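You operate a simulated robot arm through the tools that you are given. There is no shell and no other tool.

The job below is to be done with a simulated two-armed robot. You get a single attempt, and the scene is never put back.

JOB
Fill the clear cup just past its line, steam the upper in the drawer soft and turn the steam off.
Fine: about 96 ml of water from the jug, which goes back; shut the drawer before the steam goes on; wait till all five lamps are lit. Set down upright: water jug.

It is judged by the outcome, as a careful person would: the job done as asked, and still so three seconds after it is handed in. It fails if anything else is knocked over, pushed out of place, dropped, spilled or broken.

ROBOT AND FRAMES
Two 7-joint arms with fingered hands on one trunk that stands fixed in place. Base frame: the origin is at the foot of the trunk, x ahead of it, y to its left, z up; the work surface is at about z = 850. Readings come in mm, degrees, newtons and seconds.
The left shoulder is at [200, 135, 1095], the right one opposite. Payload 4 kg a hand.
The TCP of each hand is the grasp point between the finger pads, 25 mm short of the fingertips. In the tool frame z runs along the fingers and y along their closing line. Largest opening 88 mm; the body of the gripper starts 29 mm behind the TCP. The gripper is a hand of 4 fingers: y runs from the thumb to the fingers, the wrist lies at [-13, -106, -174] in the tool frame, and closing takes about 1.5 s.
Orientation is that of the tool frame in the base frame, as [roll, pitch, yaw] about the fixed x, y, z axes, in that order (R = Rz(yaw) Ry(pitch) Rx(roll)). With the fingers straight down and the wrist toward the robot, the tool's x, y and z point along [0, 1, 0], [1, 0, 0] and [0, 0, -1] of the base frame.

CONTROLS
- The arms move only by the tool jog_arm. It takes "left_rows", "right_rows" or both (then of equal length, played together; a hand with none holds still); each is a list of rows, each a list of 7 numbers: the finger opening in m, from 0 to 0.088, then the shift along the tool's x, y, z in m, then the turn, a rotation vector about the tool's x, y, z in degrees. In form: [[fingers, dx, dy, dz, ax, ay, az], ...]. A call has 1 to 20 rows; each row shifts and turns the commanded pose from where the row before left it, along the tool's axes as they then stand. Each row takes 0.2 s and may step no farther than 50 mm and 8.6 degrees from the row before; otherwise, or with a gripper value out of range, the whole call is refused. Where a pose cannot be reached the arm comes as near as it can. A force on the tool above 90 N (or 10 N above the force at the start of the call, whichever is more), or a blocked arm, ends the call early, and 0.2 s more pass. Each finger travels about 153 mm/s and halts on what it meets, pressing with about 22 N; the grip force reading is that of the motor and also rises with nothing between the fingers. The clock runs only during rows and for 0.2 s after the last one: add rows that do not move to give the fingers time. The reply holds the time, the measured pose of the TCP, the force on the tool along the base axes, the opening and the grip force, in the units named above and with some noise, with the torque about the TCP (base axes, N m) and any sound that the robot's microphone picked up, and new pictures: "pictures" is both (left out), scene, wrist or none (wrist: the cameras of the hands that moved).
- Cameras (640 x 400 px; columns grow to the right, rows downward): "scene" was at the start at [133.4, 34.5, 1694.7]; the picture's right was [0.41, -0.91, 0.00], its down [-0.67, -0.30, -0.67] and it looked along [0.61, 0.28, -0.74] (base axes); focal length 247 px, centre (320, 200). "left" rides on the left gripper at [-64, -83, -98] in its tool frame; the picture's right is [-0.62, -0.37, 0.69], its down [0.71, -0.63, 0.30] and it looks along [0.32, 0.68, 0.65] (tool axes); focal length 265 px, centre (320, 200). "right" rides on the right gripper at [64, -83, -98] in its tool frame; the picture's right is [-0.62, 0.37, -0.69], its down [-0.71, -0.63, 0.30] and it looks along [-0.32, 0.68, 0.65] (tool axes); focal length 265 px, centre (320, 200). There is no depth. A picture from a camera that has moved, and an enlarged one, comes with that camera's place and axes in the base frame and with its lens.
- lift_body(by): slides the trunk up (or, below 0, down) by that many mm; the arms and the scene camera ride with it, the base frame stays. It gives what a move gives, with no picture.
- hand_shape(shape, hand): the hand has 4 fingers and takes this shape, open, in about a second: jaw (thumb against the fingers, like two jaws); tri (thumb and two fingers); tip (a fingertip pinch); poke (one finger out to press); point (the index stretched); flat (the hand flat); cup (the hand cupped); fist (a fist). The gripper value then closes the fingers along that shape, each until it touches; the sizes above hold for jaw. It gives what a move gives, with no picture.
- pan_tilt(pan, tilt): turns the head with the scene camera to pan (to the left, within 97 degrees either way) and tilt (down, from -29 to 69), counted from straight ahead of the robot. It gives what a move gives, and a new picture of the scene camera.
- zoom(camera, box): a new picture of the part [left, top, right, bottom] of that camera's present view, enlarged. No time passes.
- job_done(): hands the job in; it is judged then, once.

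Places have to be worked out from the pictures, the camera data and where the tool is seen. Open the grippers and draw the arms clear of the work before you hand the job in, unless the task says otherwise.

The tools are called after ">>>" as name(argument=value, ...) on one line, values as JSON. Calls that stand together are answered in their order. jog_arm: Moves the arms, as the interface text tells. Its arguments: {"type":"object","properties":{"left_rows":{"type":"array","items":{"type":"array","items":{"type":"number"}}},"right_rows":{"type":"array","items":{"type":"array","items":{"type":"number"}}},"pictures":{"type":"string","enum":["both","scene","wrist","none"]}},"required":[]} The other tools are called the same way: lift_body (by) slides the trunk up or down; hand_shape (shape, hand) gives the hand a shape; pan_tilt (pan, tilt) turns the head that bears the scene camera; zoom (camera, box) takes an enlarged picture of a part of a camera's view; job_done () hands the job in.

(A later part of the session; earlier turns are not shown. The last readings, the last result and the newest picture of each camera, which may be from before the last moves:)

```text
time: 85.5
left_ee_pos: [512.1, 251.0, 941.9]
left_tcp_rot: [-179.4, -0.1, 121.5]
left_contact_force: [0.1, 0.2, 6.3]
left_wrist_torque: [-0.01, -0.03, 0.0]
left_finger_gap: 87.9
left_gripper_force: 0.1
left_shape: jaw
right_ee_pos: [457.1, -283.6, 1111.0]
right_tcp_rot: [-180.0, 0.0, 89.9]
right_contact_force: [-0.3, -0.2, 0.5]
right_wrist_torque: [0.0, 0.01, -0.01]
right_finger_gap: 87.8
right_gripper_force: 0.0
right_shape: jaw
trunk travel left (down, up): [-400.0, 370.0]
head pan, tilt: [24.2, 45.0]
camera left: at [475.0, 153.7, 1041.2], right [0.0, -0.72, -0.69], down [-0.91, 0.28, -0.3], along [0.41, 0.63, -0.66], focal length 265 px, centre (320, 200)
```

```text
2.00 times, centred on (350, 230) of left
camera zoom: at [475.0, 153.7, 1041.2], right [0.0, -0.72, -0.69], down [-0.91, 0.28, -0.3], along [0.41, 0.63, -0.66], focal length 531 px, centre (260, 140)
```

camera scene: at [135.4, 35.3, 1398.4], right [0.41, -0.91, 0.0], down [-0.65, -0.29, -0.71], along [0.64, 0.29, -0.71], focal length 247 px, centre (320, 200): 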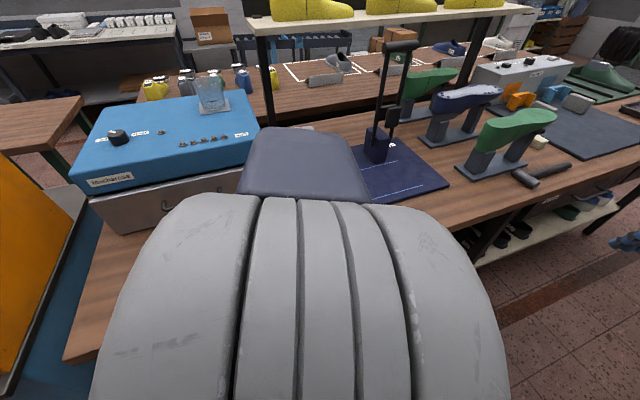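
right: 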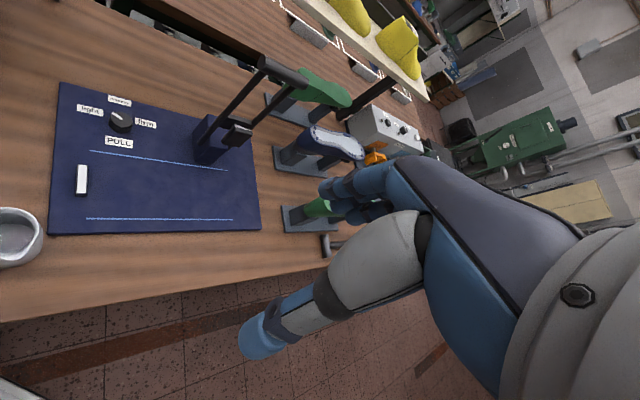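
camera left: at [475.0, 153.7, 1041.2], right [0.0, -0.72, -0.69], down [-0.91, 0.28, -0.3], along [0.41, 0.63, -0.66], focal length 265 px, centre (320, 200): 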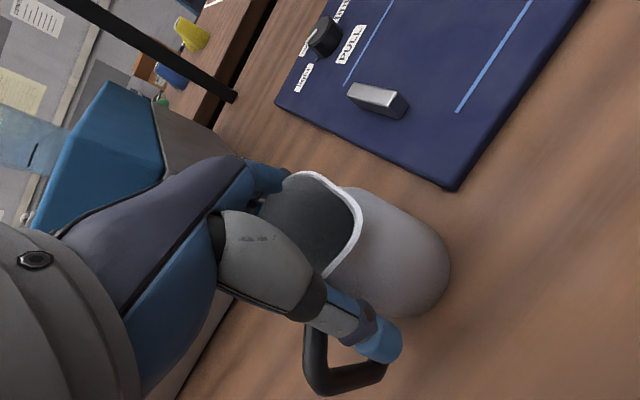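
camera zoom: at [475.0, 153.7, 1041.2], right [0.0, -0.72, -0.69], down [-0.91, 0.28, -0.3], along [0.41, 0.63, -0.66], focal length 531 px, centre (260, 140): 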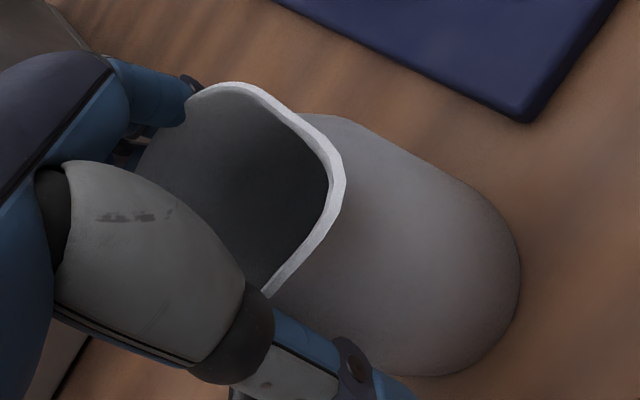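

The palm is lightly touching the rim (6 N up), so I lift 3 mm and then close on the jug's body in stages.

>>> jog_arm(left_rows=[[0.088, 0, 0, -0.003, 0, 0, 0], [0.082, 0, 0, 0, 0, 0, 0], [0.078, 0, 0, 0, 0, 0, 0], [0.074, 0, 0, 0, 0, 0, 0], [0.07, 0, 0, 0, 0, 0, 0], [0.066, 0, 0, 0, 0, 0, 0], [0.06, 0, 0, 0, 0, 0, 0], [0.05, 0, 0, 0, 0, 0, 0], [0.04, 0, 0, 0, 0, 0, 0], [0.02, 0, 0, 0, 0, 0, 0], [0.0, 0, 0, 0, 0, 0, 0], [0.0, 0, 0, 0, 0, 0, 0]], pictures="wrist")

>>> zoom(camera="left", box=[200, 130, 500, 330])

```text
time: 88.1
left_ee_pos: [510.3, 251.3, 944.1]
left_tcp_rot: [-179.4, -0.2, 121.6]
left_contact_force: [-2.2, -0.3, 1.3]
left_wrist_torque: [-0.07, 0.13, -0.01]
left_finger_gap: 62.8
left_gripper_force: 22.1
left_shape: jaw
right_ee_pos: [457.6, -284.8, 1111.8]
right_tcp_rot: [-180.0, 0.0, 90.1]
right_contact_force: [-0.3, -0.3, 0.0]
right_wrist_torque: [0.04, 0.03, -0.01]
right_finger_gap: 87.8
right_gripper_force: 0.2
right_shape: jaw
trunk travel left (down, up): [-400.0, 370.0]
head pan, tilt: [24.2, 45.0]
camera left: at [475.2, 153.6, 1043.9], right [0.0, -0.72, -0.69], down [-0.91, 0.28, -0.29], along [0.4, 0.63, -0.66], focal length 265 px, centre (320, 200)
```

left: 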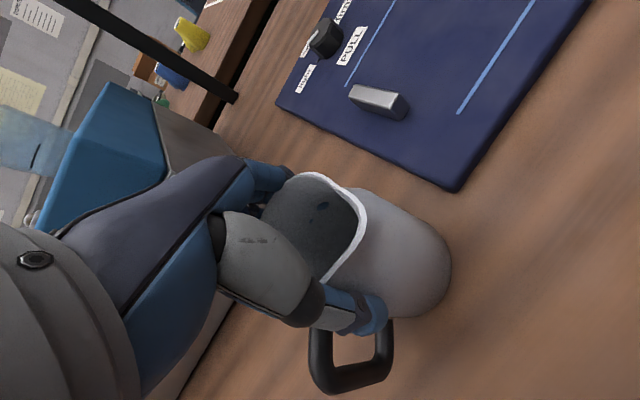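

```text
2.00 times, centred on (350, 230) of left
camera zoom: at [475.2, 153.6, 1043.9], right [0.0, -0.72, -0.69], down [-0.91, 0.28, -0.29], along [0.4, 0.63, -0.66], focal length 531 px, centre (260, 140)
```

zoom: 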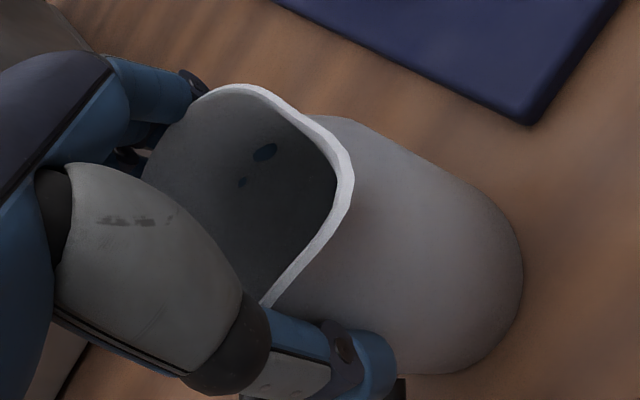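

The gap stopped at 62.8 mm with 22 N, so the jug's body is gripped by the pads. I lift 15 mm and check that it comes along straight.

>>> jog_arm(left_rows=[[0.0, 0, 0, -0.005, 0, 0, 0], [0.0, 0, 0, -0.005, 0, 0, 0], [0.0, 0, 0, -0.005, 0, 0, 0], [0.0, 0, 0, 0, 0, 0, 0], [0.0, 0, 0, 0, 0, 0, 0]], pictures="wrist")

>>> zoom(camera="left", box=[200, 130, 500, 330])

```text
time: 89.3
left_ee_pos: [511.7, 249.7, 959.0]
left_tcp_rot: [-179.3, -0.1, 121.6]
left_contact_force: [0.1, 0.8, -1.9]
left_wrist_torque: [-0.02, 0.02, -0.02]
left_finger_gap: 63.0
left_gripper_force: 21.8
left_shape: jaw
right_ee_pos: [457.5, -284.0, 1111.3]
right_tcp_rot: [180.0, 0.0, 90.0]
right_contact_force: [-0.4, -0.2, 0.4]
right_wrist_torque: [-0.01, 0.03, 0.0]
right_finger_gap: 87.5
right_gripper_force: 0.2
right_shape: jaw
trunk travel left (down, up): [-400.0, 370.0]
head pan, tilt: [24.2, 45.0]
camera left: at [475.7, 153.7, 1059.1], right [0.0, -0.72, -0.69], down [-0.91, 0.28, -0.29], along [0.4, 0.63, -0.66], focal length 265 px, centre (320, 200)
```

left: 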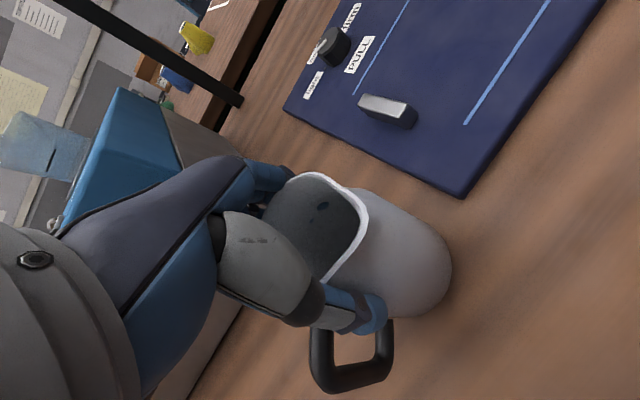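

```text
2.00 times, centred on (350, 230) of left
camera zoom: at [475.7, 153.7, 1059.1], right [0.0, -0.72, -0.69], down [-0.91, 0.28, -0.29], along [0.4, 0.63, -0.66], focal length 531 px, centre (260, 140)
```

zoom: 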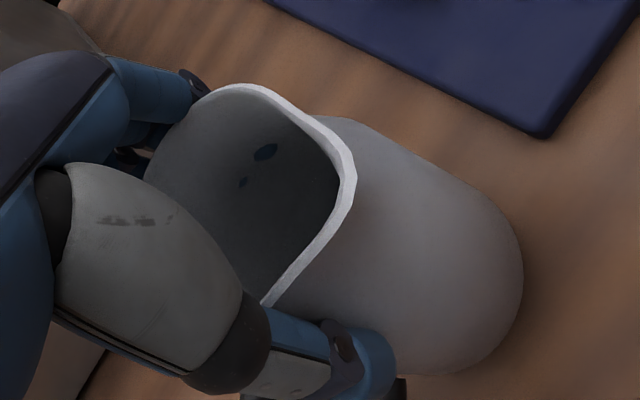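

The jug comes up rigidly with the hand (identical view in the wrist camera). I raise the trunk 300 mm to lift it above the box and cup height.

>>> lift_body(by=300)

>>> jog_arm(left_rows=[[0.0, 0, 0, 0, 0, 0, 0], [0.0, 0, 0, 0, 0, 0, 0]], pictures="both")

```text
time: 92.3
left_ee_pos: [511.8, 251.0, 1260.4]
left_tcp_rot: [-179.3, -0.1, 121.6]
left_contact_force: [-0.6, -1.0, -2.4]
left_wrist_torque: [0.01, -0.01, 0.03]
left_finger_gap: 63.2
left_gripper_force: 22.0
left_shape: jaw
right_ee_pos: [458.0, -284.2, 1411.6]
right_tcp_rot: [-180.0, 0.0, 90.0]
right_contact_force: [0.1, 0.9, 0.3]
right_wrist_torque: [0.02, 0.04, 0.0]
right_finger_gap: 87.6
right_gripper_force: 0.0
right_shape: jaw
trunk travel left (down, up): [-700.0, 70.0]
head pan, tilt: [24.2, 45.0]
```

```text
time: 92.9
left_ee_pos: [510.7, 251.0, 1259.6]
left_tcp_rot: [-179.3, -0.1, 121.6]
left_contact_force: [0.1, -0.7, -2.3]
left_wrist_torque: [-0.02, 0.01, -0.01]
left_finger_gap: 63.4
left_gripper_force: 21.9
left_shape: jaw
right_ee_pos: [457.8, -282.9, 1411.4]
right_tcp_rot: [179.9, 0.0, 90.0]
right_contact_force: [-0.4, -0.2, 0.0]
right_wrist_torque: [0.0, -0.02, 0.01]
right_finger_gap: 87.4
right_gripper_force: 0.0
right_shape: jaw
trunk travel left (down, up): [-700.0, 70.0]
head pan, tilt: [24.2, 45.0]
camera scene: at [135.4, 35.3, 1698.4], right [0.41, -0.91, 0.0], down [-0.65, -0.29, -0.71], along [0.64, 0.29, -0.71], focal length 247 px, centre (320, 200)
camera left: at [475.7, 153.7, 1359.1], right [0.0, -0.72, -0.69], down [-0.91, 0.28, -0.29], along [0.4, 0.63, -0.66], focal length 265 px, centre (320, 200)
```

scene: 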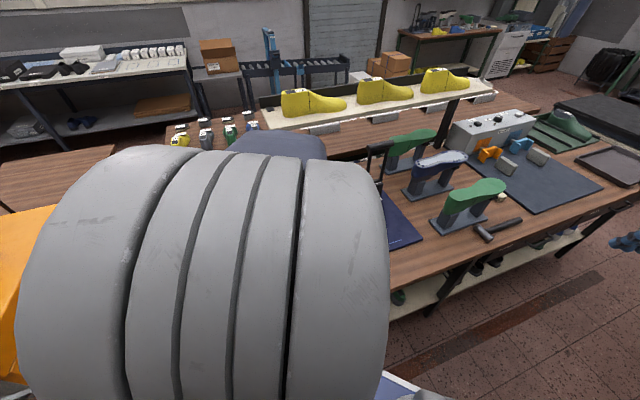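
left: 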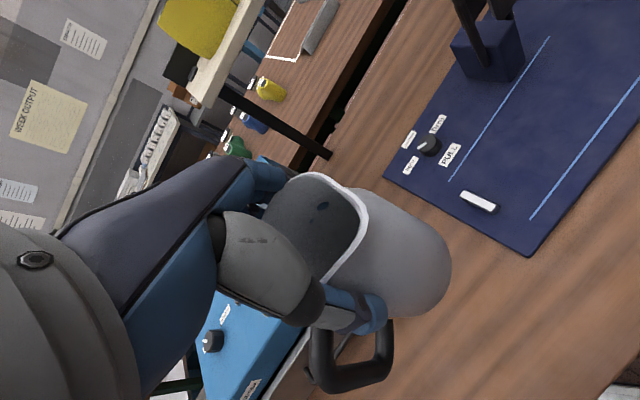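

The jug weighs about 2.3 N in the hand and is steady. I carry it towards the cup in moderate steps, first 30 mm up, then halfway.

>>> jog_arm(left_rows=[[0.0, 0, 0, -0.015, 0, 0, 0], [0.0, 0.005, 0.006, -0.015, 0, 0, 0], [0.0, 0.012, 0.0155, 0, 0, 0, 0], [0.0, 0.018, 0.0235, 0, 0, 0, 0], [0.0, 0.018, 0.0235, 0, 0, 0, 0], [0.0, 0.018, 0.0235, 0, 0, 0, 0], [0.0, 0.018, 0.0235, 0, 0, 0, 0], [0.0, 0.018, 0.0235, 0, 0, 0, 0], [0.0, 0.018, 0.0235, 0, 0, 0, 0], [0.0, 0.012, 0.0155, 0, 0, 0, 0], [0.0, 0, 0, 0, 0, 0, 0], [0.0, 0, 0, 0, 0, 0, 0]], pictures="both")

```text
time: 95.5
left_ee_pos: [592.1, 462.6, 1288.4]
left_tcp_rot: [-179.3, 0.0, 121.6]
left_contact_force: [0.8, 0.2, -2.1]
left_wrist_torque: [0.0, -0.03, 0.0]
left_finger_gap: 63.0
left_gripper_force: 22.5
left_shape: jaw
right_ee_pos: [457.1, -283.6, 1411.0]
right_tcp_rot: [180.0, 0.0, 89.9]
right_contact_force: [0.3, 0.3, 0.1]
right_wrist_torque: [0.01, 0.04, 0.0]
right_finger_gap: 87.4
right_gripper_force: 0.1
right_shape: jaw
trunk travel left (down, up): [-700.0, 70.0]
head pan, tilt: [24.2, 45.0]
camera scene: at [135.5, 35.4, 1698.4], right [0.41, -0.91, 0.0], down [-0.65, -0.29, -0.71], along [0.64, 0.29, -0.71], focal length 247 px, centre (320, 200)
camera left: at [556.6, 364.7, 1387.5], right [0.0, -0.72, -0.69], down [-0.91, 0.28, -0.29], along [0.4, 0.63, -0.66], focal length 265 px, centre (320, 200)
```

scene: 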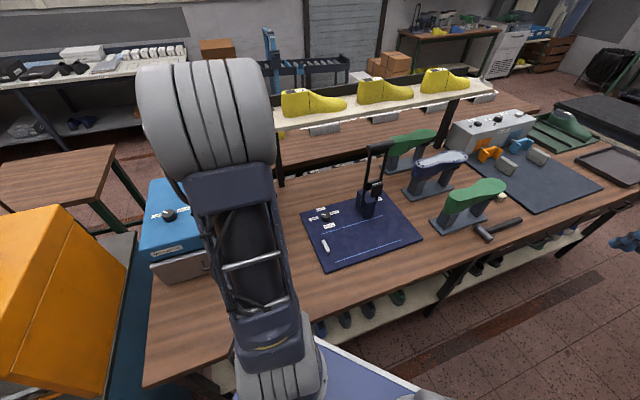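
left: 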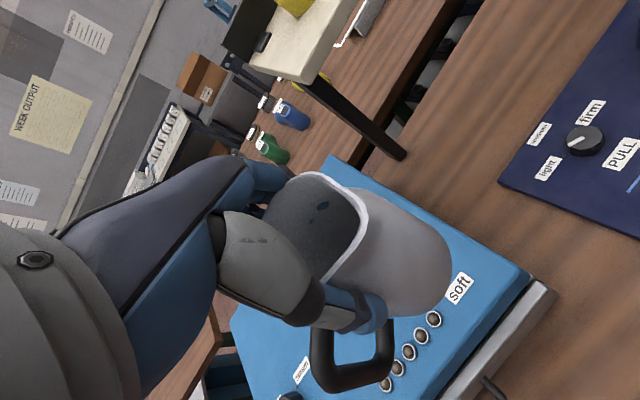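

The jug passes safely above the box. I continue to the pre-pour place on the far-left side of the cup, with the base 50 mm above the cup's rim.

>>> jog_arm(left_rows=[[0.0, 0.012, 0.0155, 0, 0, 0, 0], [0.0, 0.0195, 0.0252, 0, 0, 0, 0], [0.0, 0.0195, 0.0252, 0, 0, 0, 0], [0.0, 0.0195, 0.0252, 0, 0, 0, 0], [0.0, 0.0195, 0.0252, 0, 0, 0, 0], [0.0, 0.0195, 0.0252, 0, 0, 0, 0], [0.0, 0.0195, 0.0252, 0, 0, 0, 0], [0.0, 0.0145, 0.0186, 0, 0, 0, 0], [0.0, 0.012, 0.0155, 0, 0, 0, 0], [0.0, 0, 0, 0, 0, 0, 0], [0.0, 0, 0, 0, 0, 0, 0]], pictures="both")

```text
time: 97.9
left_ee_pos: [680.7, 699.0, 1284.7]
left_tcp_rot: [-179.2, 0.0, 121.6]
left_contact_force: [-0.5, 0.5, -2.9]
left_wrist_torque: [0.02, -0.01, 0.02]
left_finger_gap: 63.0
left_gripper_force: 22.0
left_shape: jaw
right_ee_pos: [457.3, -283.3, 1411.8]
right_tcp_rot: [179.9, 0.0, 90.0]
right_contact_force: [0.1, -0.2, -0.6]
right_wrist_torque: [-0.02, 0.0, -0.03]
right_finger_gap: 87.4
right_gripper_force: 0.1
right_shape: jaw
trunk travel left (down, up): [-700.0, 70.0]
head pan, tilt: [24.2, 45.0]
camera scene: at [135.5, 35.5, 1698.3], right [0.41, -0.91, 0.0], down [-0.65, -0.29, -0.71], along [0.64, 0.29, -0.71], focal length 247 px, centre (320, 200)
camera left: at [645.4, 601.3, 1384.3], right [0.0, -0.72, -0.69], down [-0.91, 0.28, -0.29], along [0.4, 0.63, -0.66], focal length 265 px, centre (320, 200)
```

scene: 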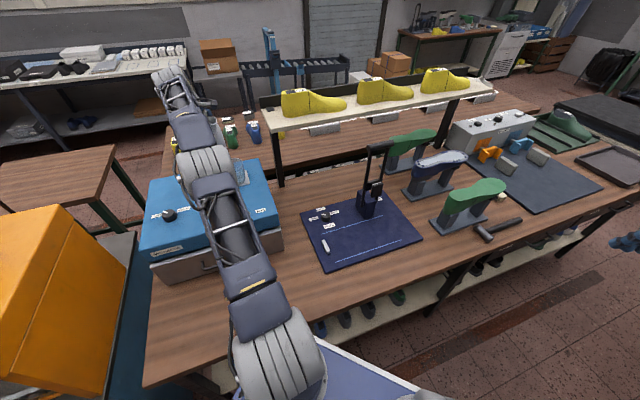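
left: 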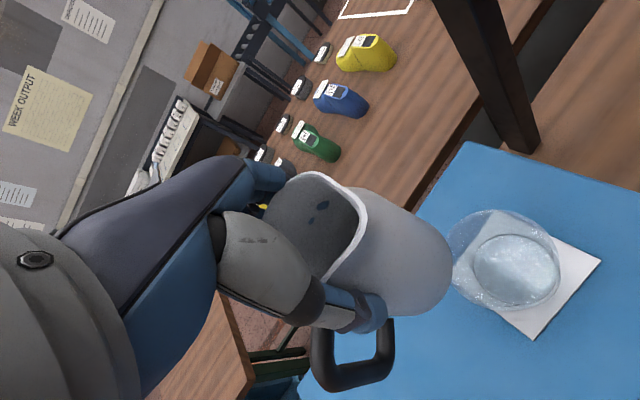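

The wrist camera now shows the cup right beside the jug; I place the cup's centre at about (689, 642.5) with its rim near z 1138. I tilt the jug 30° in place towards the spout and see how the arm takes it.

>>> jog_arm(left_rows=[[0.0, 0, 0, 0, -2.91, 4.07, 0], [0.0, 0, 0, 0, -2.91, 4.07, 0], [0.0, 0, 0, 0, -2.91, 4.07, 0], [0.0, 0, 0, 0, -2.91, 4.07, 0], [0.0, 0, 0, 0, -2.91, 4.07, 0], [0.0, 0, 0, 0, -2.91, 4.07, 0], [0.0, 0, 0, 0, 0, 0, 0], [0.0, 0, 0, 0, 0, 0, 0]], pictures="both")

```text
time: 99.7
left_ee_pos: [682.2, 699.0, 1285.0]
left_tcp_rot: [162.1, -24.2, 125.3]
left_contact_force: [-0.2, -0.9, -2.6]
left_wrist_torque: [-0.05, -0.01, 0.03]
left_finger_gap: 62.8
left_gripper_force: 22.2
left_shape: jaw
right_ee_pos: [457.2, -284.4, 1411.6]
right_tcp_rot: [-180.0, 0.0, 90.0]
right_contact_force: [0.0, 0.0, -1.0]
right_wrist_torque: [0.02, -0.01, 0.0]
right_finger_gap: 87.7
right_gripper_force: 0.0
right_shape: jaw
trunk travel left (down, up): [-700.0, 70.0]
head pan, tilt: [24.2, 45.0]
camera scene: at [135.5, 35.4, 1698.4], right [0.41, -0.91, 0.0], down [-0.65, -0.29, -0.71], along [0.64, 0.29, -0.71], focal length 247 px, centre (320, 200)
camera left: at [642.2, 565.8, 1321.6], right [0.03, -0.28, -0.96], down [-0.9, 0.4, -0.15], along [0.43, 0.87, -0.24], focal length 265 px, centre (320, 200)
```

scene: 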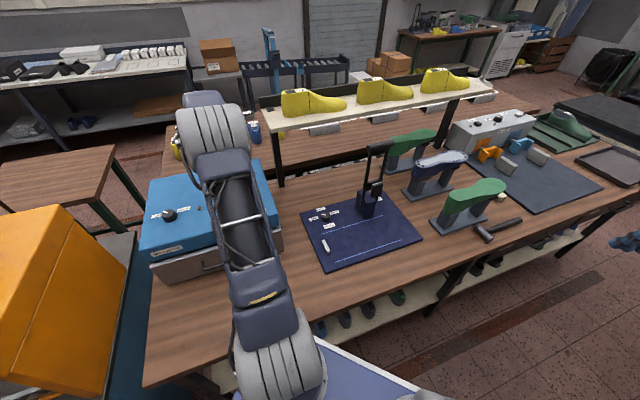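
left: 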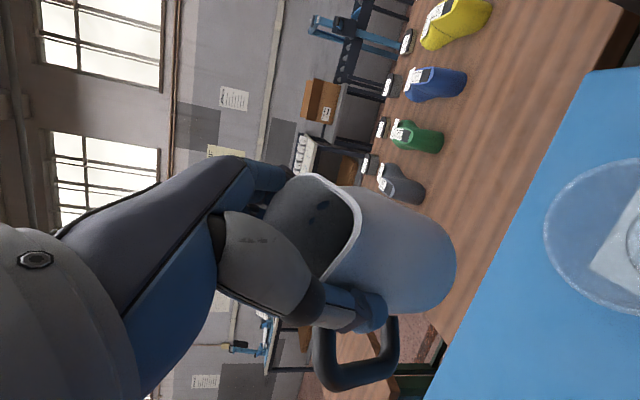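

The tilt to 30° went cleanly. For watching the cup's level I bring the right hand's camera round, turning it left about 89° and moving it towards the middle, well away from the left arm.

>>> jog_arm(right_rows=[[0.088, 0, 0, 0, 0, 0, -8.1], [0.088, 0, 0, 0, 0, 0, -8.1], [0.088, 0, 0, 0, 0, 0, -8.1], [0.088, 0, 0, 0, 0, 0, -8.1], [0.088, 0, 0, 0, 0, 0, -8.1], [0.088, 0, 0, 0, 0, 0, -8.1], [0.088, 0, 0, 0, 0, 0, -8.1], [0.088, 0, 0, 0, 0, 0, -8.1], [0.088, 0, 0, 0, 0, 0, -8.1], [0.088, 0, 0, 0, 0, 0, -8.1], [0.088, 0, 0, 0, 0, 0, -8.1], [0.088, 0, 0.03, 0, 0, 0, 0], [0.088, 0, 0.03, 0, 0, 0, 0], [0.088, 0, 0.03, 0, 0, 0, 0], [0.088, 0, 0.03, 0, 0, 0, 0], [0.088, 0, 0, 0, 0, 0, 0], [0.088, 0, 0, 0, 0, 0, 0]], pictures="both")

```text
time: 103.3
left_ee_pos: [681.8, 699.6, 1285.4]
left_tcp_rot: [162.2, -24.2, 125.3]
left_contact_force: [-0.7, 0.0, -2.3]
left_wrist_torque: [-0.07, 0.0, -0.01]
left_finger_gap: 62.6
left_gripper_force: 22.2
left_shape: jaw
right_ee_pos: [457.1, -163.9, 1411.1]
right_tcp_rot: [180.0, 0.0, 179.1]
right_contact_force: [0.5, 0.1, -0.7]
right_wrist_torque: [0.0, -0.01, 0.0]
right_finger_gap: 87.8
right_gripper_force: 0.1
right_shape: jaw
trunk travel left (down, up): [-700.0, 70.0]
head pan, tilt: [24.2, 45.0]
camera scene: at [135.5, 35.5, 1698.3], right [0.41, -0.91, 0.0], down [-0.65, -0.29, -0.71], along [0.64, 0.29, -0.71], focal length 247 px, centre (320, 200)
camera right: at [392.0, -245.3, 1509.1], right [0.63, 0.36, 0.69], down [0.7, -0.64, -0.3], along [0.33, 0.68, -0.65], focal length 265 px, centre (320, 200)
```

scene: 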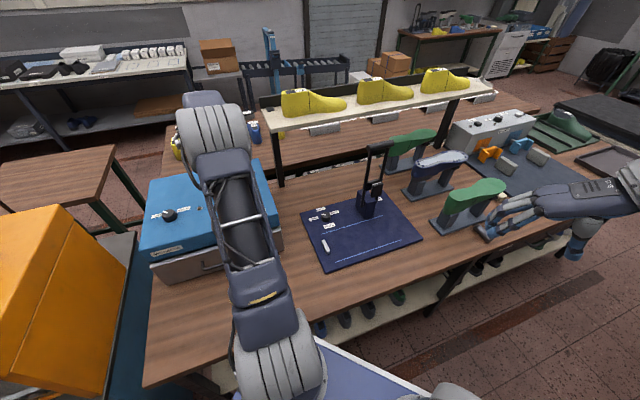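
right: 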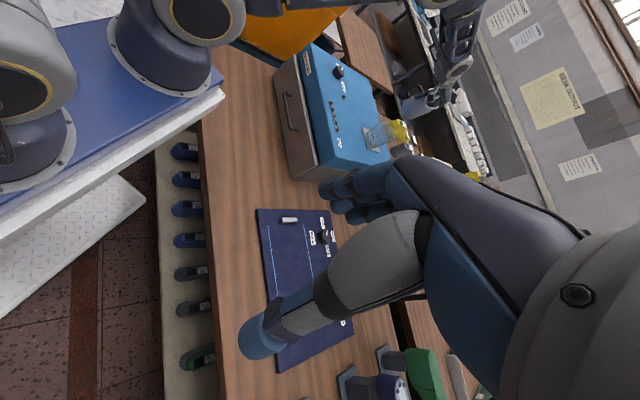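

The right camera now sees the cup and the jug together. I zoom in on them.

>>> zoom(camera="right", box=[350, 80, 446, 160])

```text
5.00 times, centred on (398, 120) of right
camera zoom: at [392.0, -245.3, 1509.1], right [0.63, 0.36, 0.69], down [0.7, -0.64, -0.3], along [0.33, 0.68, -0.65], focal length 1327 px, centre (-70, 600)
```

zoom: 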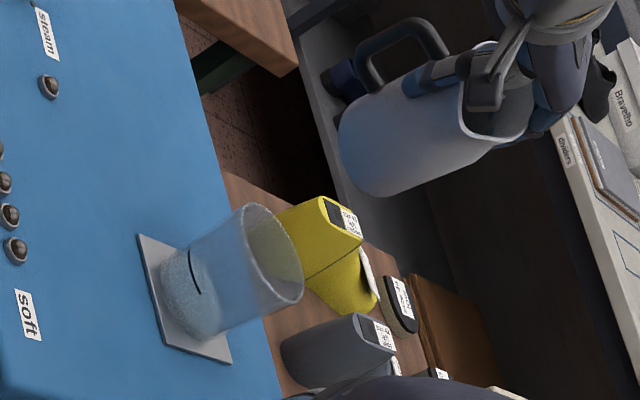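

I zoom further on the cup to learn what its empty state and line look like before pouring.

>>> zoom(camera="right", box=[366, 116, 414, 156])

>>> zoom(camera="right", box=[390, 76, 446, 124])

```text
10.00 times, centred on (390, 136) of right
camera zoom: at [392.0, -245.3, 1509.1], right [0.63, 0.36, 0.69], down [0.7, -0.64, -0.3], along [0.33, 0.68, -0.65], focal length 2654 px, centre (-380, 840)
```

zoom: 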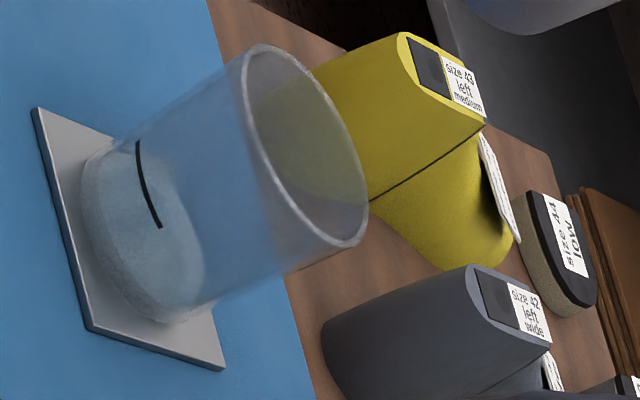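

```text
8.33 times, centred on (418, 100) of right
camera zoom: at [392.0, -245.3, 1509.1], right [0.63, 0.36, 0.69], down [0.7, -0.64, -0.3], along [0.33, 0.68, -0.65], focal length 2212 px, centre (-497, 1033)
```

zoom: 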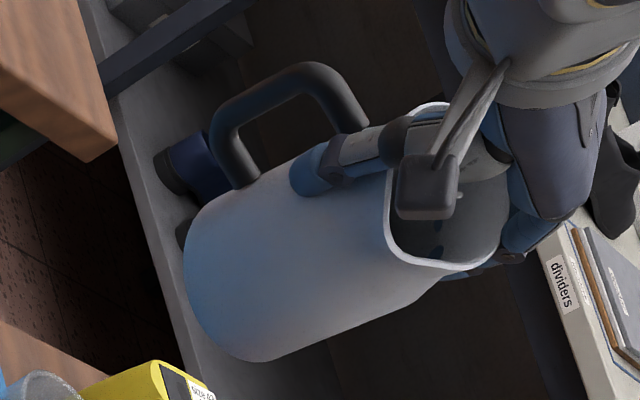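

The geometry checks out: the spout is near (680, 653, 1281), and the cup's centre is near (687, 642) with its line on the side facing me. I shift 8 mm over and 30 mm down, then tilt to 60° while still well above the cup.

>>> jog_arm(left_rows=[[0.0, -0.0115, -0.0025, 0.011, 0, 0, 0], [0.0, -0.0115, -0.0025, 0.011, 0, 0, 0], [0.0, 0, 0, 0, -2.91, 4.07, 0], [0.0, 0, 0, 0, -2.91, 4.07, 0], [0.0, 0, 0, 0, -2.91, 4.07, 0], [0.0, 0, 0, 0, -2.91, 4.07, 0], [0.0, 0, 0, 0, -2.91, 4.07, 0], [0.0, 0, 0, 0, -2.91, 4.07, 0], [0.0, 0, 0, 0, 0, 0, 0], [0.0, 0, 0, 0, 0, 0, 0]], pictures="scene")

>>> zoom(camera="right", box=[350, 80, 446, 160])

```text
time: 105.5
left_ee_pos: [690.0, 691.0, 1256.2]
left_tcp_rot: [135.6, -45.2, 140.3]
left_contact_force: [0.7, 0.2, -2.2]
left_wrist_torque: [-0.1, 0.0, 0.04]
left_finger_gap: 62.6
left_gripper_force: 22.0
left_shape: jaw
right_ee_pos: [457.0, -161.8, 1411.5]
right_tcp_rot: [180.0, 0.0, 179.1]
right_contact_force: [0.6, 1.0, -0.7]
right_wrist_torque: [0.0, 0.03, 0.0]
right_finger_gap: 87.8
right_gripper_force: 0.1
right_shape: jaw
trunk travel left (down, up): [-700.0, 70.0]
head pan, tilt: [24.2, 45.0]
camera scene: at [135.5, 35.4, 1698.3], right [0.41, -0.91, 0.0], down [-0.65, -0.29, -0.71], along [0.64, 0.29, -0.71], focal length 247 px, centre (320, 200)
```

scene: 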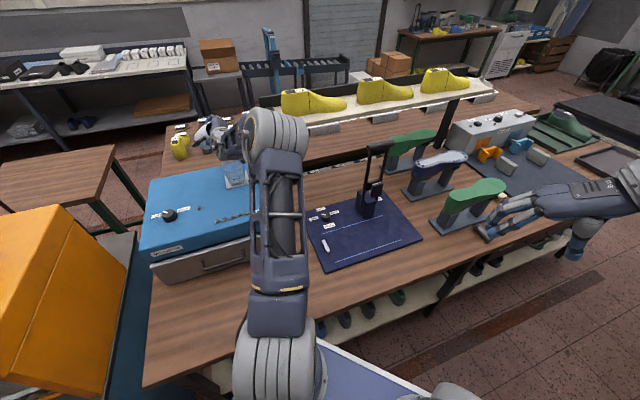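

```text
5.00 times, centred on (398, 120) of right
camera zoom: at [391.9, -245.6, 1509.2], right [0.63, 0.36, 0.69], down [0.7, -0.64, -0.3], along [0.33, 0.68, -0.65], focal length 1327 px, centre (-70, 600)
```

zoom: 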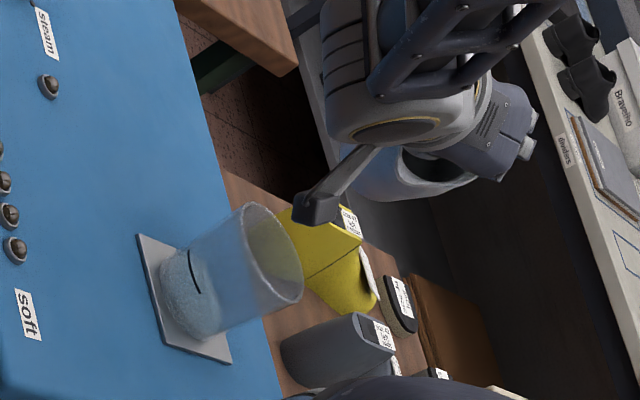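

At 60° nothing has flowed. I lower the jug so the spout is about 50 mm above the cup's rim, then begin tilting about the spout tip in small steps.

>>> jog_arm(left_rows=[[0.0, -0.009, -0.0062, 0.0064, 0, 0, 0], [0.0, -0.009, -0.0062, 0.0064, 0, 0, 0], [0.0, -0.009, -0.0062, 0.0064, 0, 0, 0], [0.0, 0.00064, 0.00046, -0.00188, -1.455, 2.033, 0], [0.0, 0.00064, 0.00046, -0.00188, -1.455, 2.033, 0], [0.0, 0, 0, 0, 0, 0, 0], [0.0, 0, 0, 0, 0, 0, 0]], pictures="wrist")

>>> zoom(camera="right", box=[360, 90, 432, 150])

>>> zoom(camera="scene", box=[170, 110, 290, 210])

```text
time: 107.1
left_ee_pos: [690.2, 686.8, 1222.3]
left_tcp_rot: [129.6, -47.9, 144.8]
left_contact_force: [-0.6, -0.1, -1.6]
left_wrist_torque: [-0.08, 0.05, -0.01]
left_finger_gap: 62.4
left_gripper_force: 21.1
left_shape: jaw
right_ee_pos: [458.7, -163.7, 1410.8]
right_tcp_rot: [-180.0, 0.0, 179.1]
right_contact_force: [0.1, 0.1, 0.1]
right_wrist_torque: [0.01, 0.02, -0.02]
right_finger_gap: 87.8
right_gripper_force: 0.0
right_shape: jaw
trunk travel left (down, up): [-700.0, 70.0]
head pan, tilt: [24.2, 45.0]
camera left: at [650.0, 559.2, 1172.4], right [0.07, 0.32, -0.95], down [-0.9, 0.43, 0.07], along [0.43, 0.85, 0.32], focal length 265 px, centre (320, 200)
```

left: 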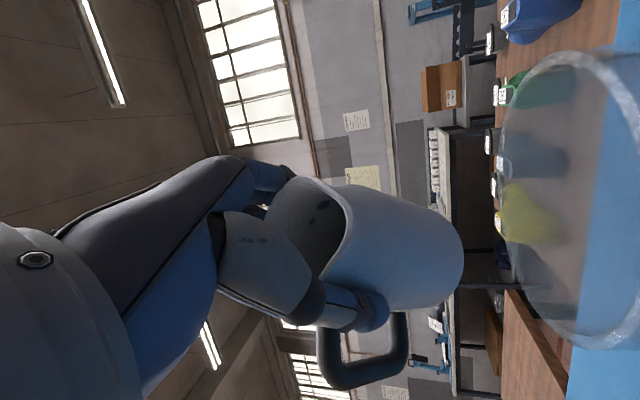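

```text
6.67 times, centred on (396, 120) of right
camera zoom: at [391.9, -245.6, 1509.2], right [0.63, 0.36, 0.69], down [0.7, -0.64, -0.3], along [0.33, 0.68, -0.65], focal length 1769 px, centre (-187, 733)
```

zoom: 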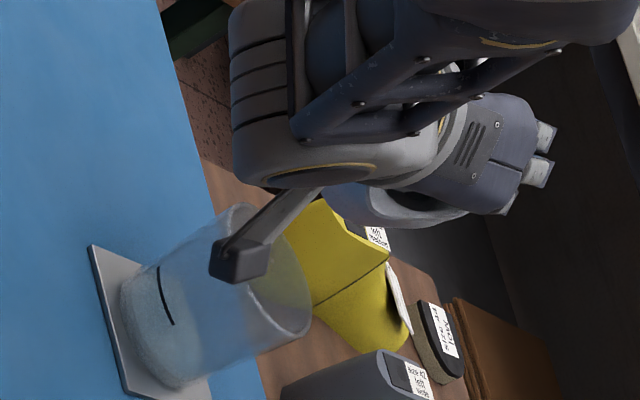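

```text
4.00 times, centred on (230, 160) of scene
camera zoom: at [135.5, 35.4, 1698.3], right [0.41, -0.91, 0.0], down [-0.65, -0.29, -0.71], along [0.64, 0.29, -0.71], focal length 988 px, centre (680, 360)
```

zoom: 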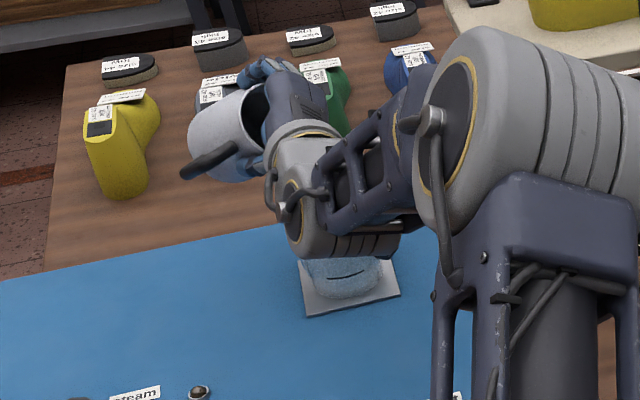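

At 65° no flow yet, and clearances look fine. I tilt on to 70° and hold a moment.

>>> jog_arm(left_rows=[[0.0, 0.00064, 0.00046, -0.00188, -1.455, 2.033, 0], [0.0, 0.00064, 0.00046, -0.00188, -1.455, 2.033, 0], [0.0, 0, 0, 0, 0, 0, 0], [0.0, 0, 0, 0, 0, 0, 0]], pictures="none")

>>> zoom(camera="right", box=[366, 106, 414, 156])

>>> zoom(camera="scene", box=[210, 140, 274, 190])

```text
time: 108.1
left_ee_pos: [689.3, 684.8, 1223.1]
left_tcp_rot: [122.9, -50.3, 149.7]
left_contact_force: [-0.1, 0.3, -2.2]
left_wrist_torque: [-0.12, 0.01, -0.03]
left_finger_gap: 62.5
left_gripper_force: 21.5
left_shape: jaw
right_ee_pos: [458.5, -162.6, 1411.1]
right_tcp_rot: [180.0, 0.0, 179.1]
right_contact_force: [-0.4, 0.1, -0.3]
right_wrist_torque: [0.0, 0.0, 0.01]
right_finger_gap: 87.6
right_gripper_force: 0.1
right_shape: jaw
trunk travel left (down, up): [-700.0, 70.0]
head pan, tilt: [24.2, 45.0]
```

```text
8.00 times, centred on (390, 131) of right
camera zoom: at [391.9, -245.6, 1509.2], right [0.63, 0.36, 0.69], down [0.7, -0.64, -0.3], along [0.33, 0.68, -0.65], focal length 2123 px, centre (-240, 752)
```

zoom: 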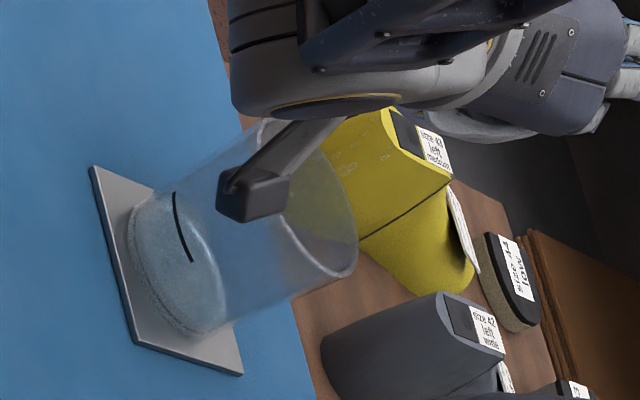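

```text
8.00 times, centred on (242, 165) of scene
camera zoom: at [135.5, 35.4, 1698.3], right [0.41, -0.91, 0.0], down [-0.65, -0.29, -0.71], along [0.64, 0.29, -0.71], focal length 1976 px, centre (944, 480)
```

zoom: 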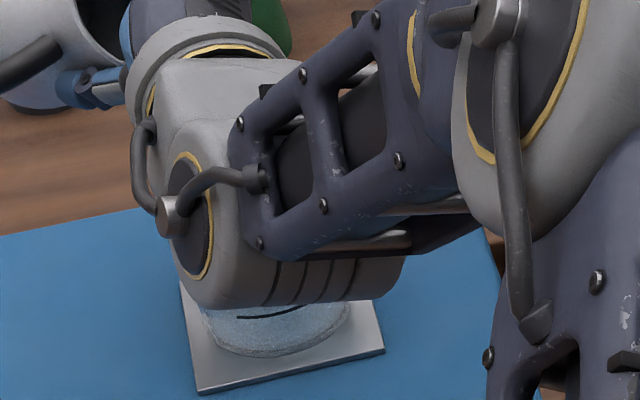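

Small drops are visible and there's a little water in the cup, so flow has begun at about 70°. I hold and look closer.

>>> jog_arm(left_rows=[[0.0, 0, 0, 0, 0, 0, 0], [0.0, 0, 0, 0, 0, 0, 0], [0.0, 0, 0, 0, 0, 0, 0], [0.0, 0, 0, 0, 0, 0, 0]], pictures="none")

>>> zoom(camera="right", box=[370, 116, 402, 154])

>>> zoom(camera="right", box=[380, 100, 428, 140])

```text
time: 109.1
left_ee_pos: [690.4, 684.6, 1224.2]
left_tcp_rot: [122.9, -50.3, 149.6]
left_contact_force: [0.0, 0.4, -2.2]
left_wrist_torque: [-0.12, 0.01, -0.04]
left_finger_gap: 62.4
left_gripper_force: 21.7
left_shape: jaw
right_ee_pos: [458.8, -163.7, 1411.0]
right_tcp_rot: [180.0, -0.1, 179.1]
right_contact_force: [-0.4, 0.1, 1.3]
right_wrist_torque: [-0.02, 0.02, 0.04]
right_finger_gap: 87.6
right_gripper_force: 0.1
right_shape: jaw
trunk travel left (down, up): [-700.0, 70.0]
head pan, tilt: [24.2, 45.0]
```

```text
10.53 times, centred on (386, 135) of right
camera zoom: at [391.9, -245.6, 1509.2], right [0.63, 0.36, 0.69], down [0.7, -0.64, -0.3], along [0.33, 0.68, -0.65], focal length 2794 px, centre (-375, 884)
```

zoom: 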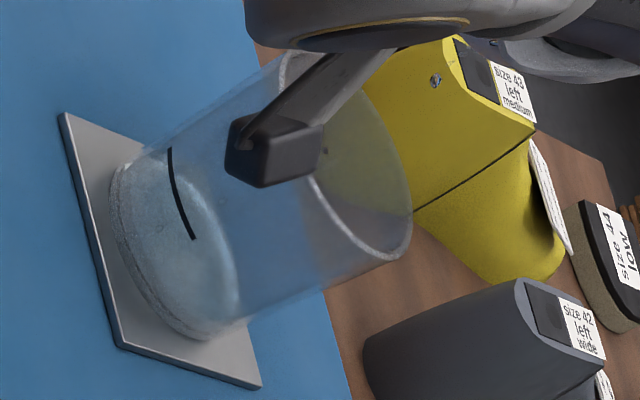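

```text
10.00 times, centred on (404, 120) of right
camera zoom: at [391.9, -245.6, 1509.2], right [0.63, 0.36, 0.69], down [0.7, -0.64, -0.3], along [0.33, 0.68, -0.65], focal length 2654 px, centre (-520, 1000)
```

zoom: 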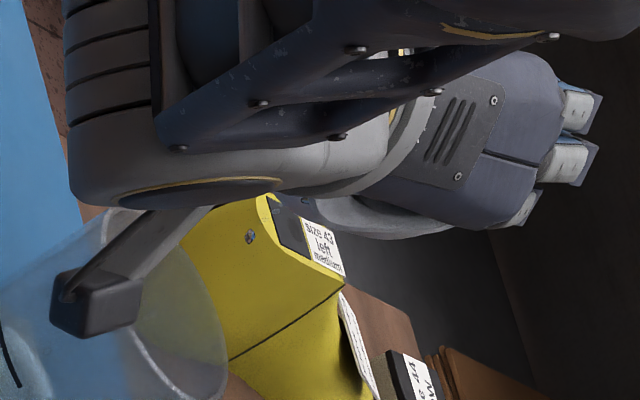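

A drop falls right from the spout into the cup, so the aim is right. I tilt 3° more and hold.

>>> jog_arm(left_rows=[[0.0, 0.00038, 0.00027, -0.00113, -0.873, 1.22, 0], [0.0, 0.00038, 0.00027, -0.00113, -0.873, 1.22, 0], [0.0, 0, 0, 0, 0, 0, 0], [0.0, 0, 0, 0, 0, 0, 0], [0.0, 0, 0, 0, 0, 0, 0]], pictures="none")

>>> zoom(camera="right", box=[370, 116, 402, 154])

```text
time: 110.3
left_ee_pos: [691.4, 682.5, 1225.6]
left_tcp_rot: [118.6, -51.6, 153.1]
left_contact_force: [-0.6, -1.1, -1.6]
left_wrist_torque: [-0.15, -0.01, 0.0]
left_finger_gap: 62.3
left_gripper_force: 21.9
left_shape: jaw
right_ee_pos: [458.4, -162.9, 1410.8]
right_tcp_rot: [179.9, -0.1, 179.1]
right_contact_force: [-0.3, 0.2, -0.4]
right_wrist_torque: [-0.01, -0.03, 0.01]
right_finger_gap: 87.7
right_gripper_force: 0.0
right_shape: jaw
trunk travel left (down, up): [-700.0, 70.0]
head pan, tilt: [24.2, 45.0]
```

```text
10.53 times, centred on (386, 135) of right
camera zoom: at [391.9, -245.6, 1509.2], right [0.63, 0.36, 0.69], down [0.7, -0.64, -0.3], along [0.33, 0.68, -0.65], focal length 2794 px, centre (-375, 884)
```

zoom: 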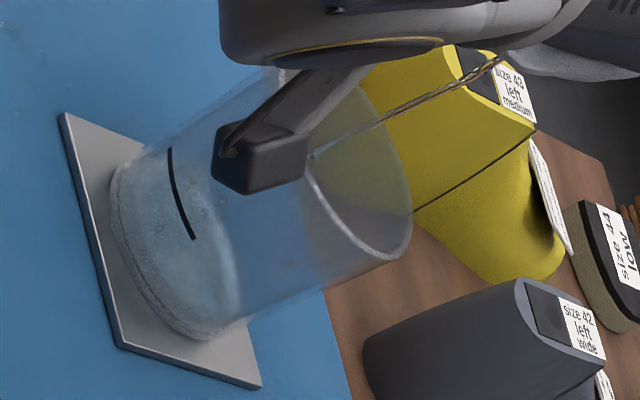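

A thin stream now falls into the cup. I hold this tilt and watch the level.

>>> jog_arm(left_rows=[[0.0, 0, 0, 0, 0, 0, 0], [0.0, 0, 0, 0, 0, 0, 0], [0.0, 0, 0, 0, 0, 0, 0]], pictures="none")

>>> zoom(camera="right", box=[370, 116, 402, 154])

>>> zoom(camera="right", box=[340, 90, 388, 130])

```text
time: 111.1
left_ee_pos: [689.2, 683.2, 1225.4]
left_tcp_rot: [118.5, -51.6, 153.1]
left_contact_force: [0.0, -1.1, -0.8]
left_wrist_torque: [-0.1, -0.01, -0.01]
left_finger_gap: 62.4
left_gripper_force: 22.1
left_shape: jaw
right_ee_pos: [458.7, -164.2, 1410.9]
right_tcp_rot: [-179.9, -0.1, 179.0]
right_contact_force: [0.7, 0.2, 0.6]
right_wrist_torque: [0.01, -0.01, 0.0]
right_finger_gap: 87.8
right_gripper_force: 0.1
right_shape: jaw
trunk travel left (down, up): [-700.0, 70.0]
head pan, tilt: [24.2, 45.0]
```

```text
10.53 times, centred on (386, 135) of right
camera zoom: at [391.9, -245.6, 1509.2], right [0.63, 0.36, 0.69], down [0.7, -0.64, -0.3], along [0.33, 0.68, -0.65], focal length 2794 px, centre (-375, 884)
```

zoom: 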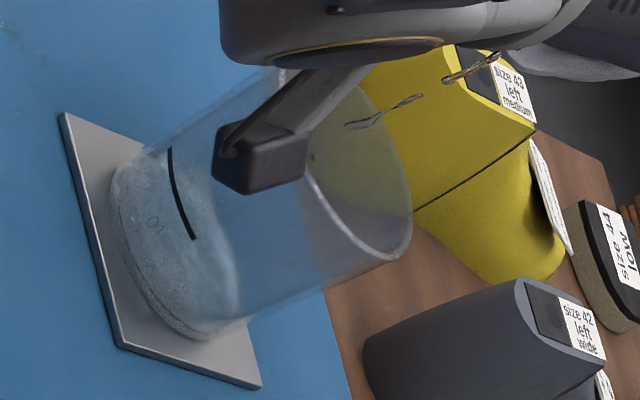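

```text
10.00 times, centred on (364, 110) of right
camera zoom: at [391.9, -245.6, 1509.2], right [0.63, 0.36, 0.69], down [0.7, -0.64, -0.3], along [0.33, 0.68, -0.65], focal length 2654 px, centre (-120, 1100)
```

zoom: 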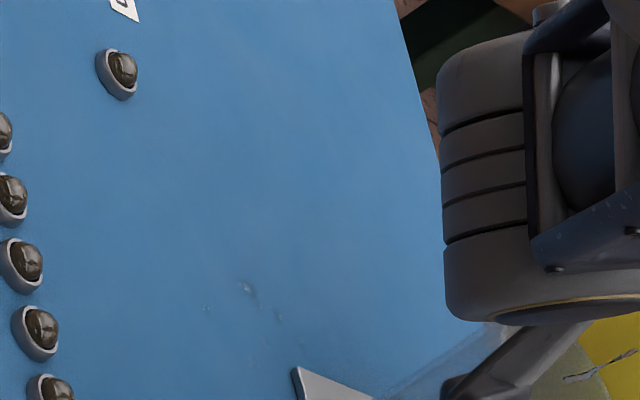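

The stream has thinned to drops at this tilt. I take a closer look at some faint specks on the box top to see whether they're drops or just scratches.

>>> zoom(camera="right", box=[358, 112, 374, 126])

>>> zoom(camera="right", box=[330, 60, 450, 160])

```text
16.00 times, centred on (366, 119) of right
camera zoom: at [391.9, -245.6, 1509.2], right [0.63, 0.36, 0.69], down [0.7, -0.64, -0.3], along [0.33, 0.68, -0.65], focal length 4246 px, centre (-416, 1496)
```

zoom: 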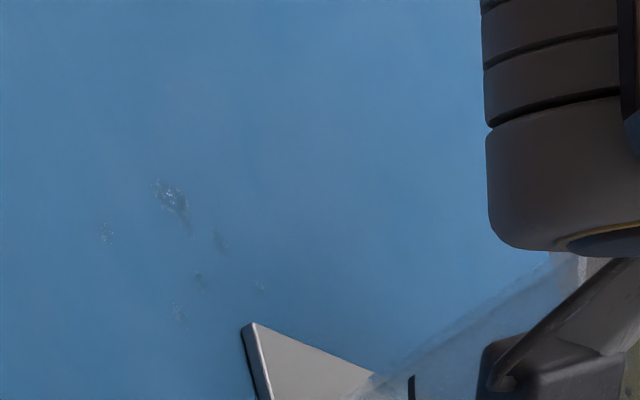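

```text
4.00 times, centred on (390, 110) of right
camera zoom: at [391.9, -245.6, 1509.2], right [0.63, 0.36, 0.69], down [0.7, -0.64, -0.3], along [0.33, 0.68, -0.65], focal length 1062 px, centre (40, 560)
```

zoom: 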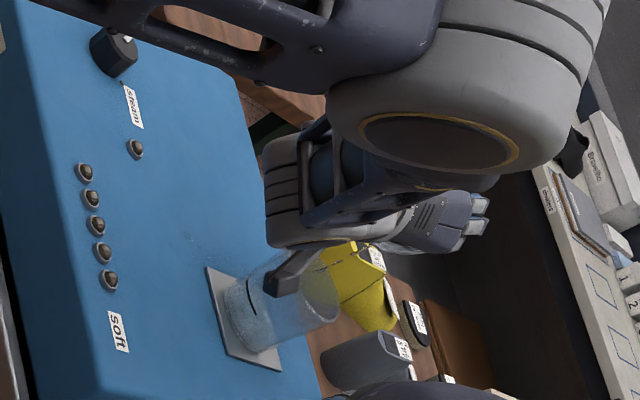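

Those specks do look like a few tiny drops near (588, 647), on the handle side of the hand. I check the jug's mouth from the left wrist camera and the scene camera to see where they came from.

>>> zoom(camera="left", box=[200, 130, 500, 330])

>>> zoom(camera="scene", box=[150, 90, 278, 190])

>>> zoom(camera="right", box=[385, 90, 433, 130])

```text
2.00 times, centred on (350, 230) of left
camera zoom: at [650.5, 562.4, 1159.2], right [0.08, 0.44, -0.89], down [-0.9, 0.42, 0.13], along [0.43, 0.79, 0.43], focal length 531 px, centre (260, 140)
```

zoom: 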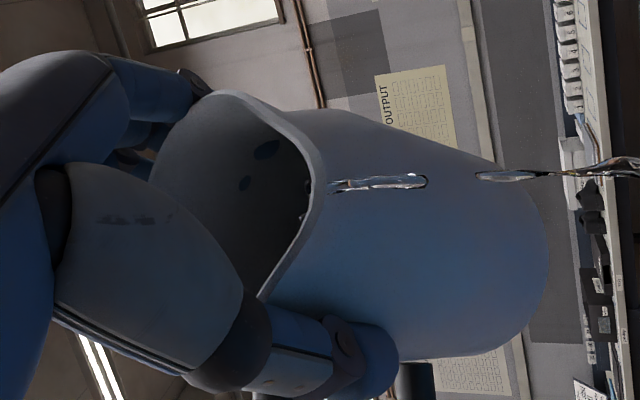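

```text
4.00 times, centred on (214, 140) of scene
camera zoom: at [135.5, 35.4, 1698.4], right [0.41, -0.91, 0.0], down [-0.65, -0.29, -0.71], along [0.64, 0.29, -0.71], focal length 988 px, centre (744, 440)
```

zoom: 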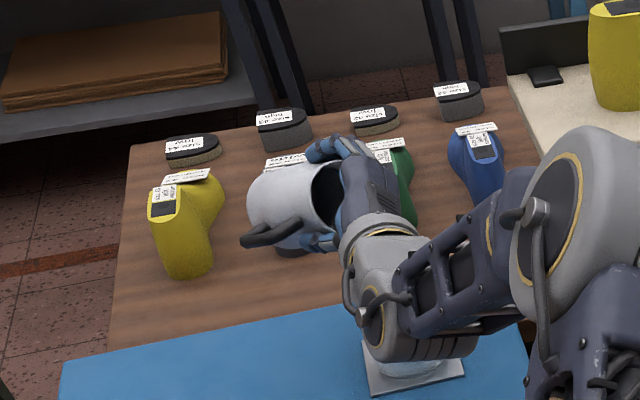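

```text
10.00 times, centred on (409, 110) of right
camera zoom: at [391.9, -245.6, 1509.2], right [0.63, 0.36, 0.69], down [0.7, -0.64, -0.3], along [0.33, 0.68, -0.65], focal length 2654 px, centre (-570, 1100)
```

zoom: 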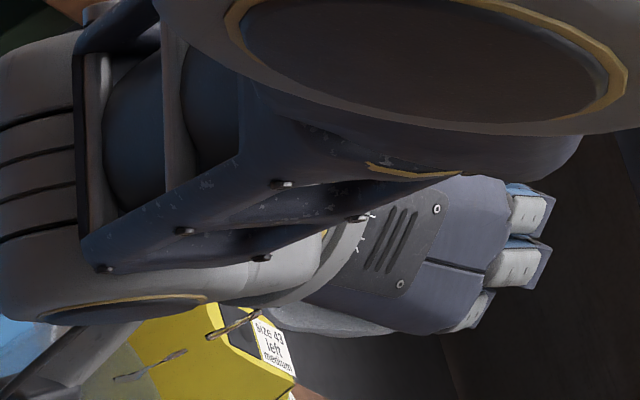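

The stream leaves the spout cleanly, so those specks are probably splashes from the drop height. I lower the jug 20 mm to reduce splashing, then go on.

>>> jog_arm(left_rows=[[0.0, -0.0052, -0.0037, 0.0019, 0, 0, 0], [0.0, -0.0052, -0.0037, 0.0019, 0, 0, 0], [0.0, -0.0052, -0.0037, 0.0019, 0, 0, 0], [0.0, 0, 0, 0, 0, 0, 0]], pictures="none")

>>> zoom(camera="right", box=[366, 110, 406, 154])

>>> zoom(camera="left", box=[240, 100, 640, 350])

```text
time: 112.1
left_ee_pos: [689.2, 683.2, 1206.0]
left_tcp_rot: [118.6, -51.6, 153.1]
left_contact_force: [0.1, -0.6, -2.5]
left_wrist_torque: [-0.11, 0.02, -0.01]
left_finger_gap: 62.4
left_gripper_force: 22.4
left_shape: jaw
right_ee_pos: [457.9, -162.4, 1410.8]
right_tcp_rot: [180.0, 0.0, 179.2]
right_contact_force: [0.3, 0.0, 1.0]
right_wrist_torque: [0.0, -0.01, 0.01]
right_finger_gap: 87.6
right_gripper_force: 0.0
right_shape: jaw
trunk travel left (down, up): [-700.0, 70.0]
head pan, tilt: [24.2, 45.0]
```

```text
9.09 times, centred on (386, 132) of right
camera zoom: at [391.9, -245.6, 1509.2], right [0.63, 0.36, 0.69], down [0.7, -0.64, -0.3], along [0.33, 0.68, -0.65], focal length 2413 px, centre (-280, 818)
```

zoom: 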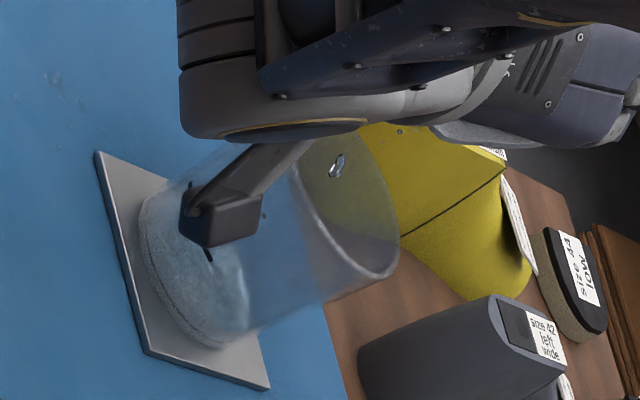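

```text
1.60 times, centred on (440, 225) of left
camera zoom: at [649.8, 562.1, 1139.0], right [0.08, 0.44, -0.89], down [-0.9, 0.42, 0.13], along [0.43, 0.79, 0.43], focal length 425 px, centre (128, 160)
```

zoom: 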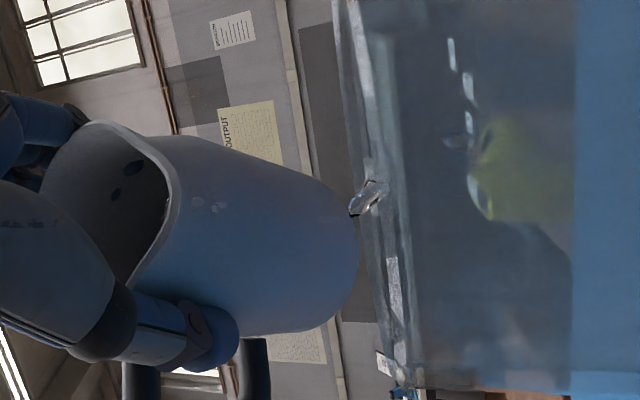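

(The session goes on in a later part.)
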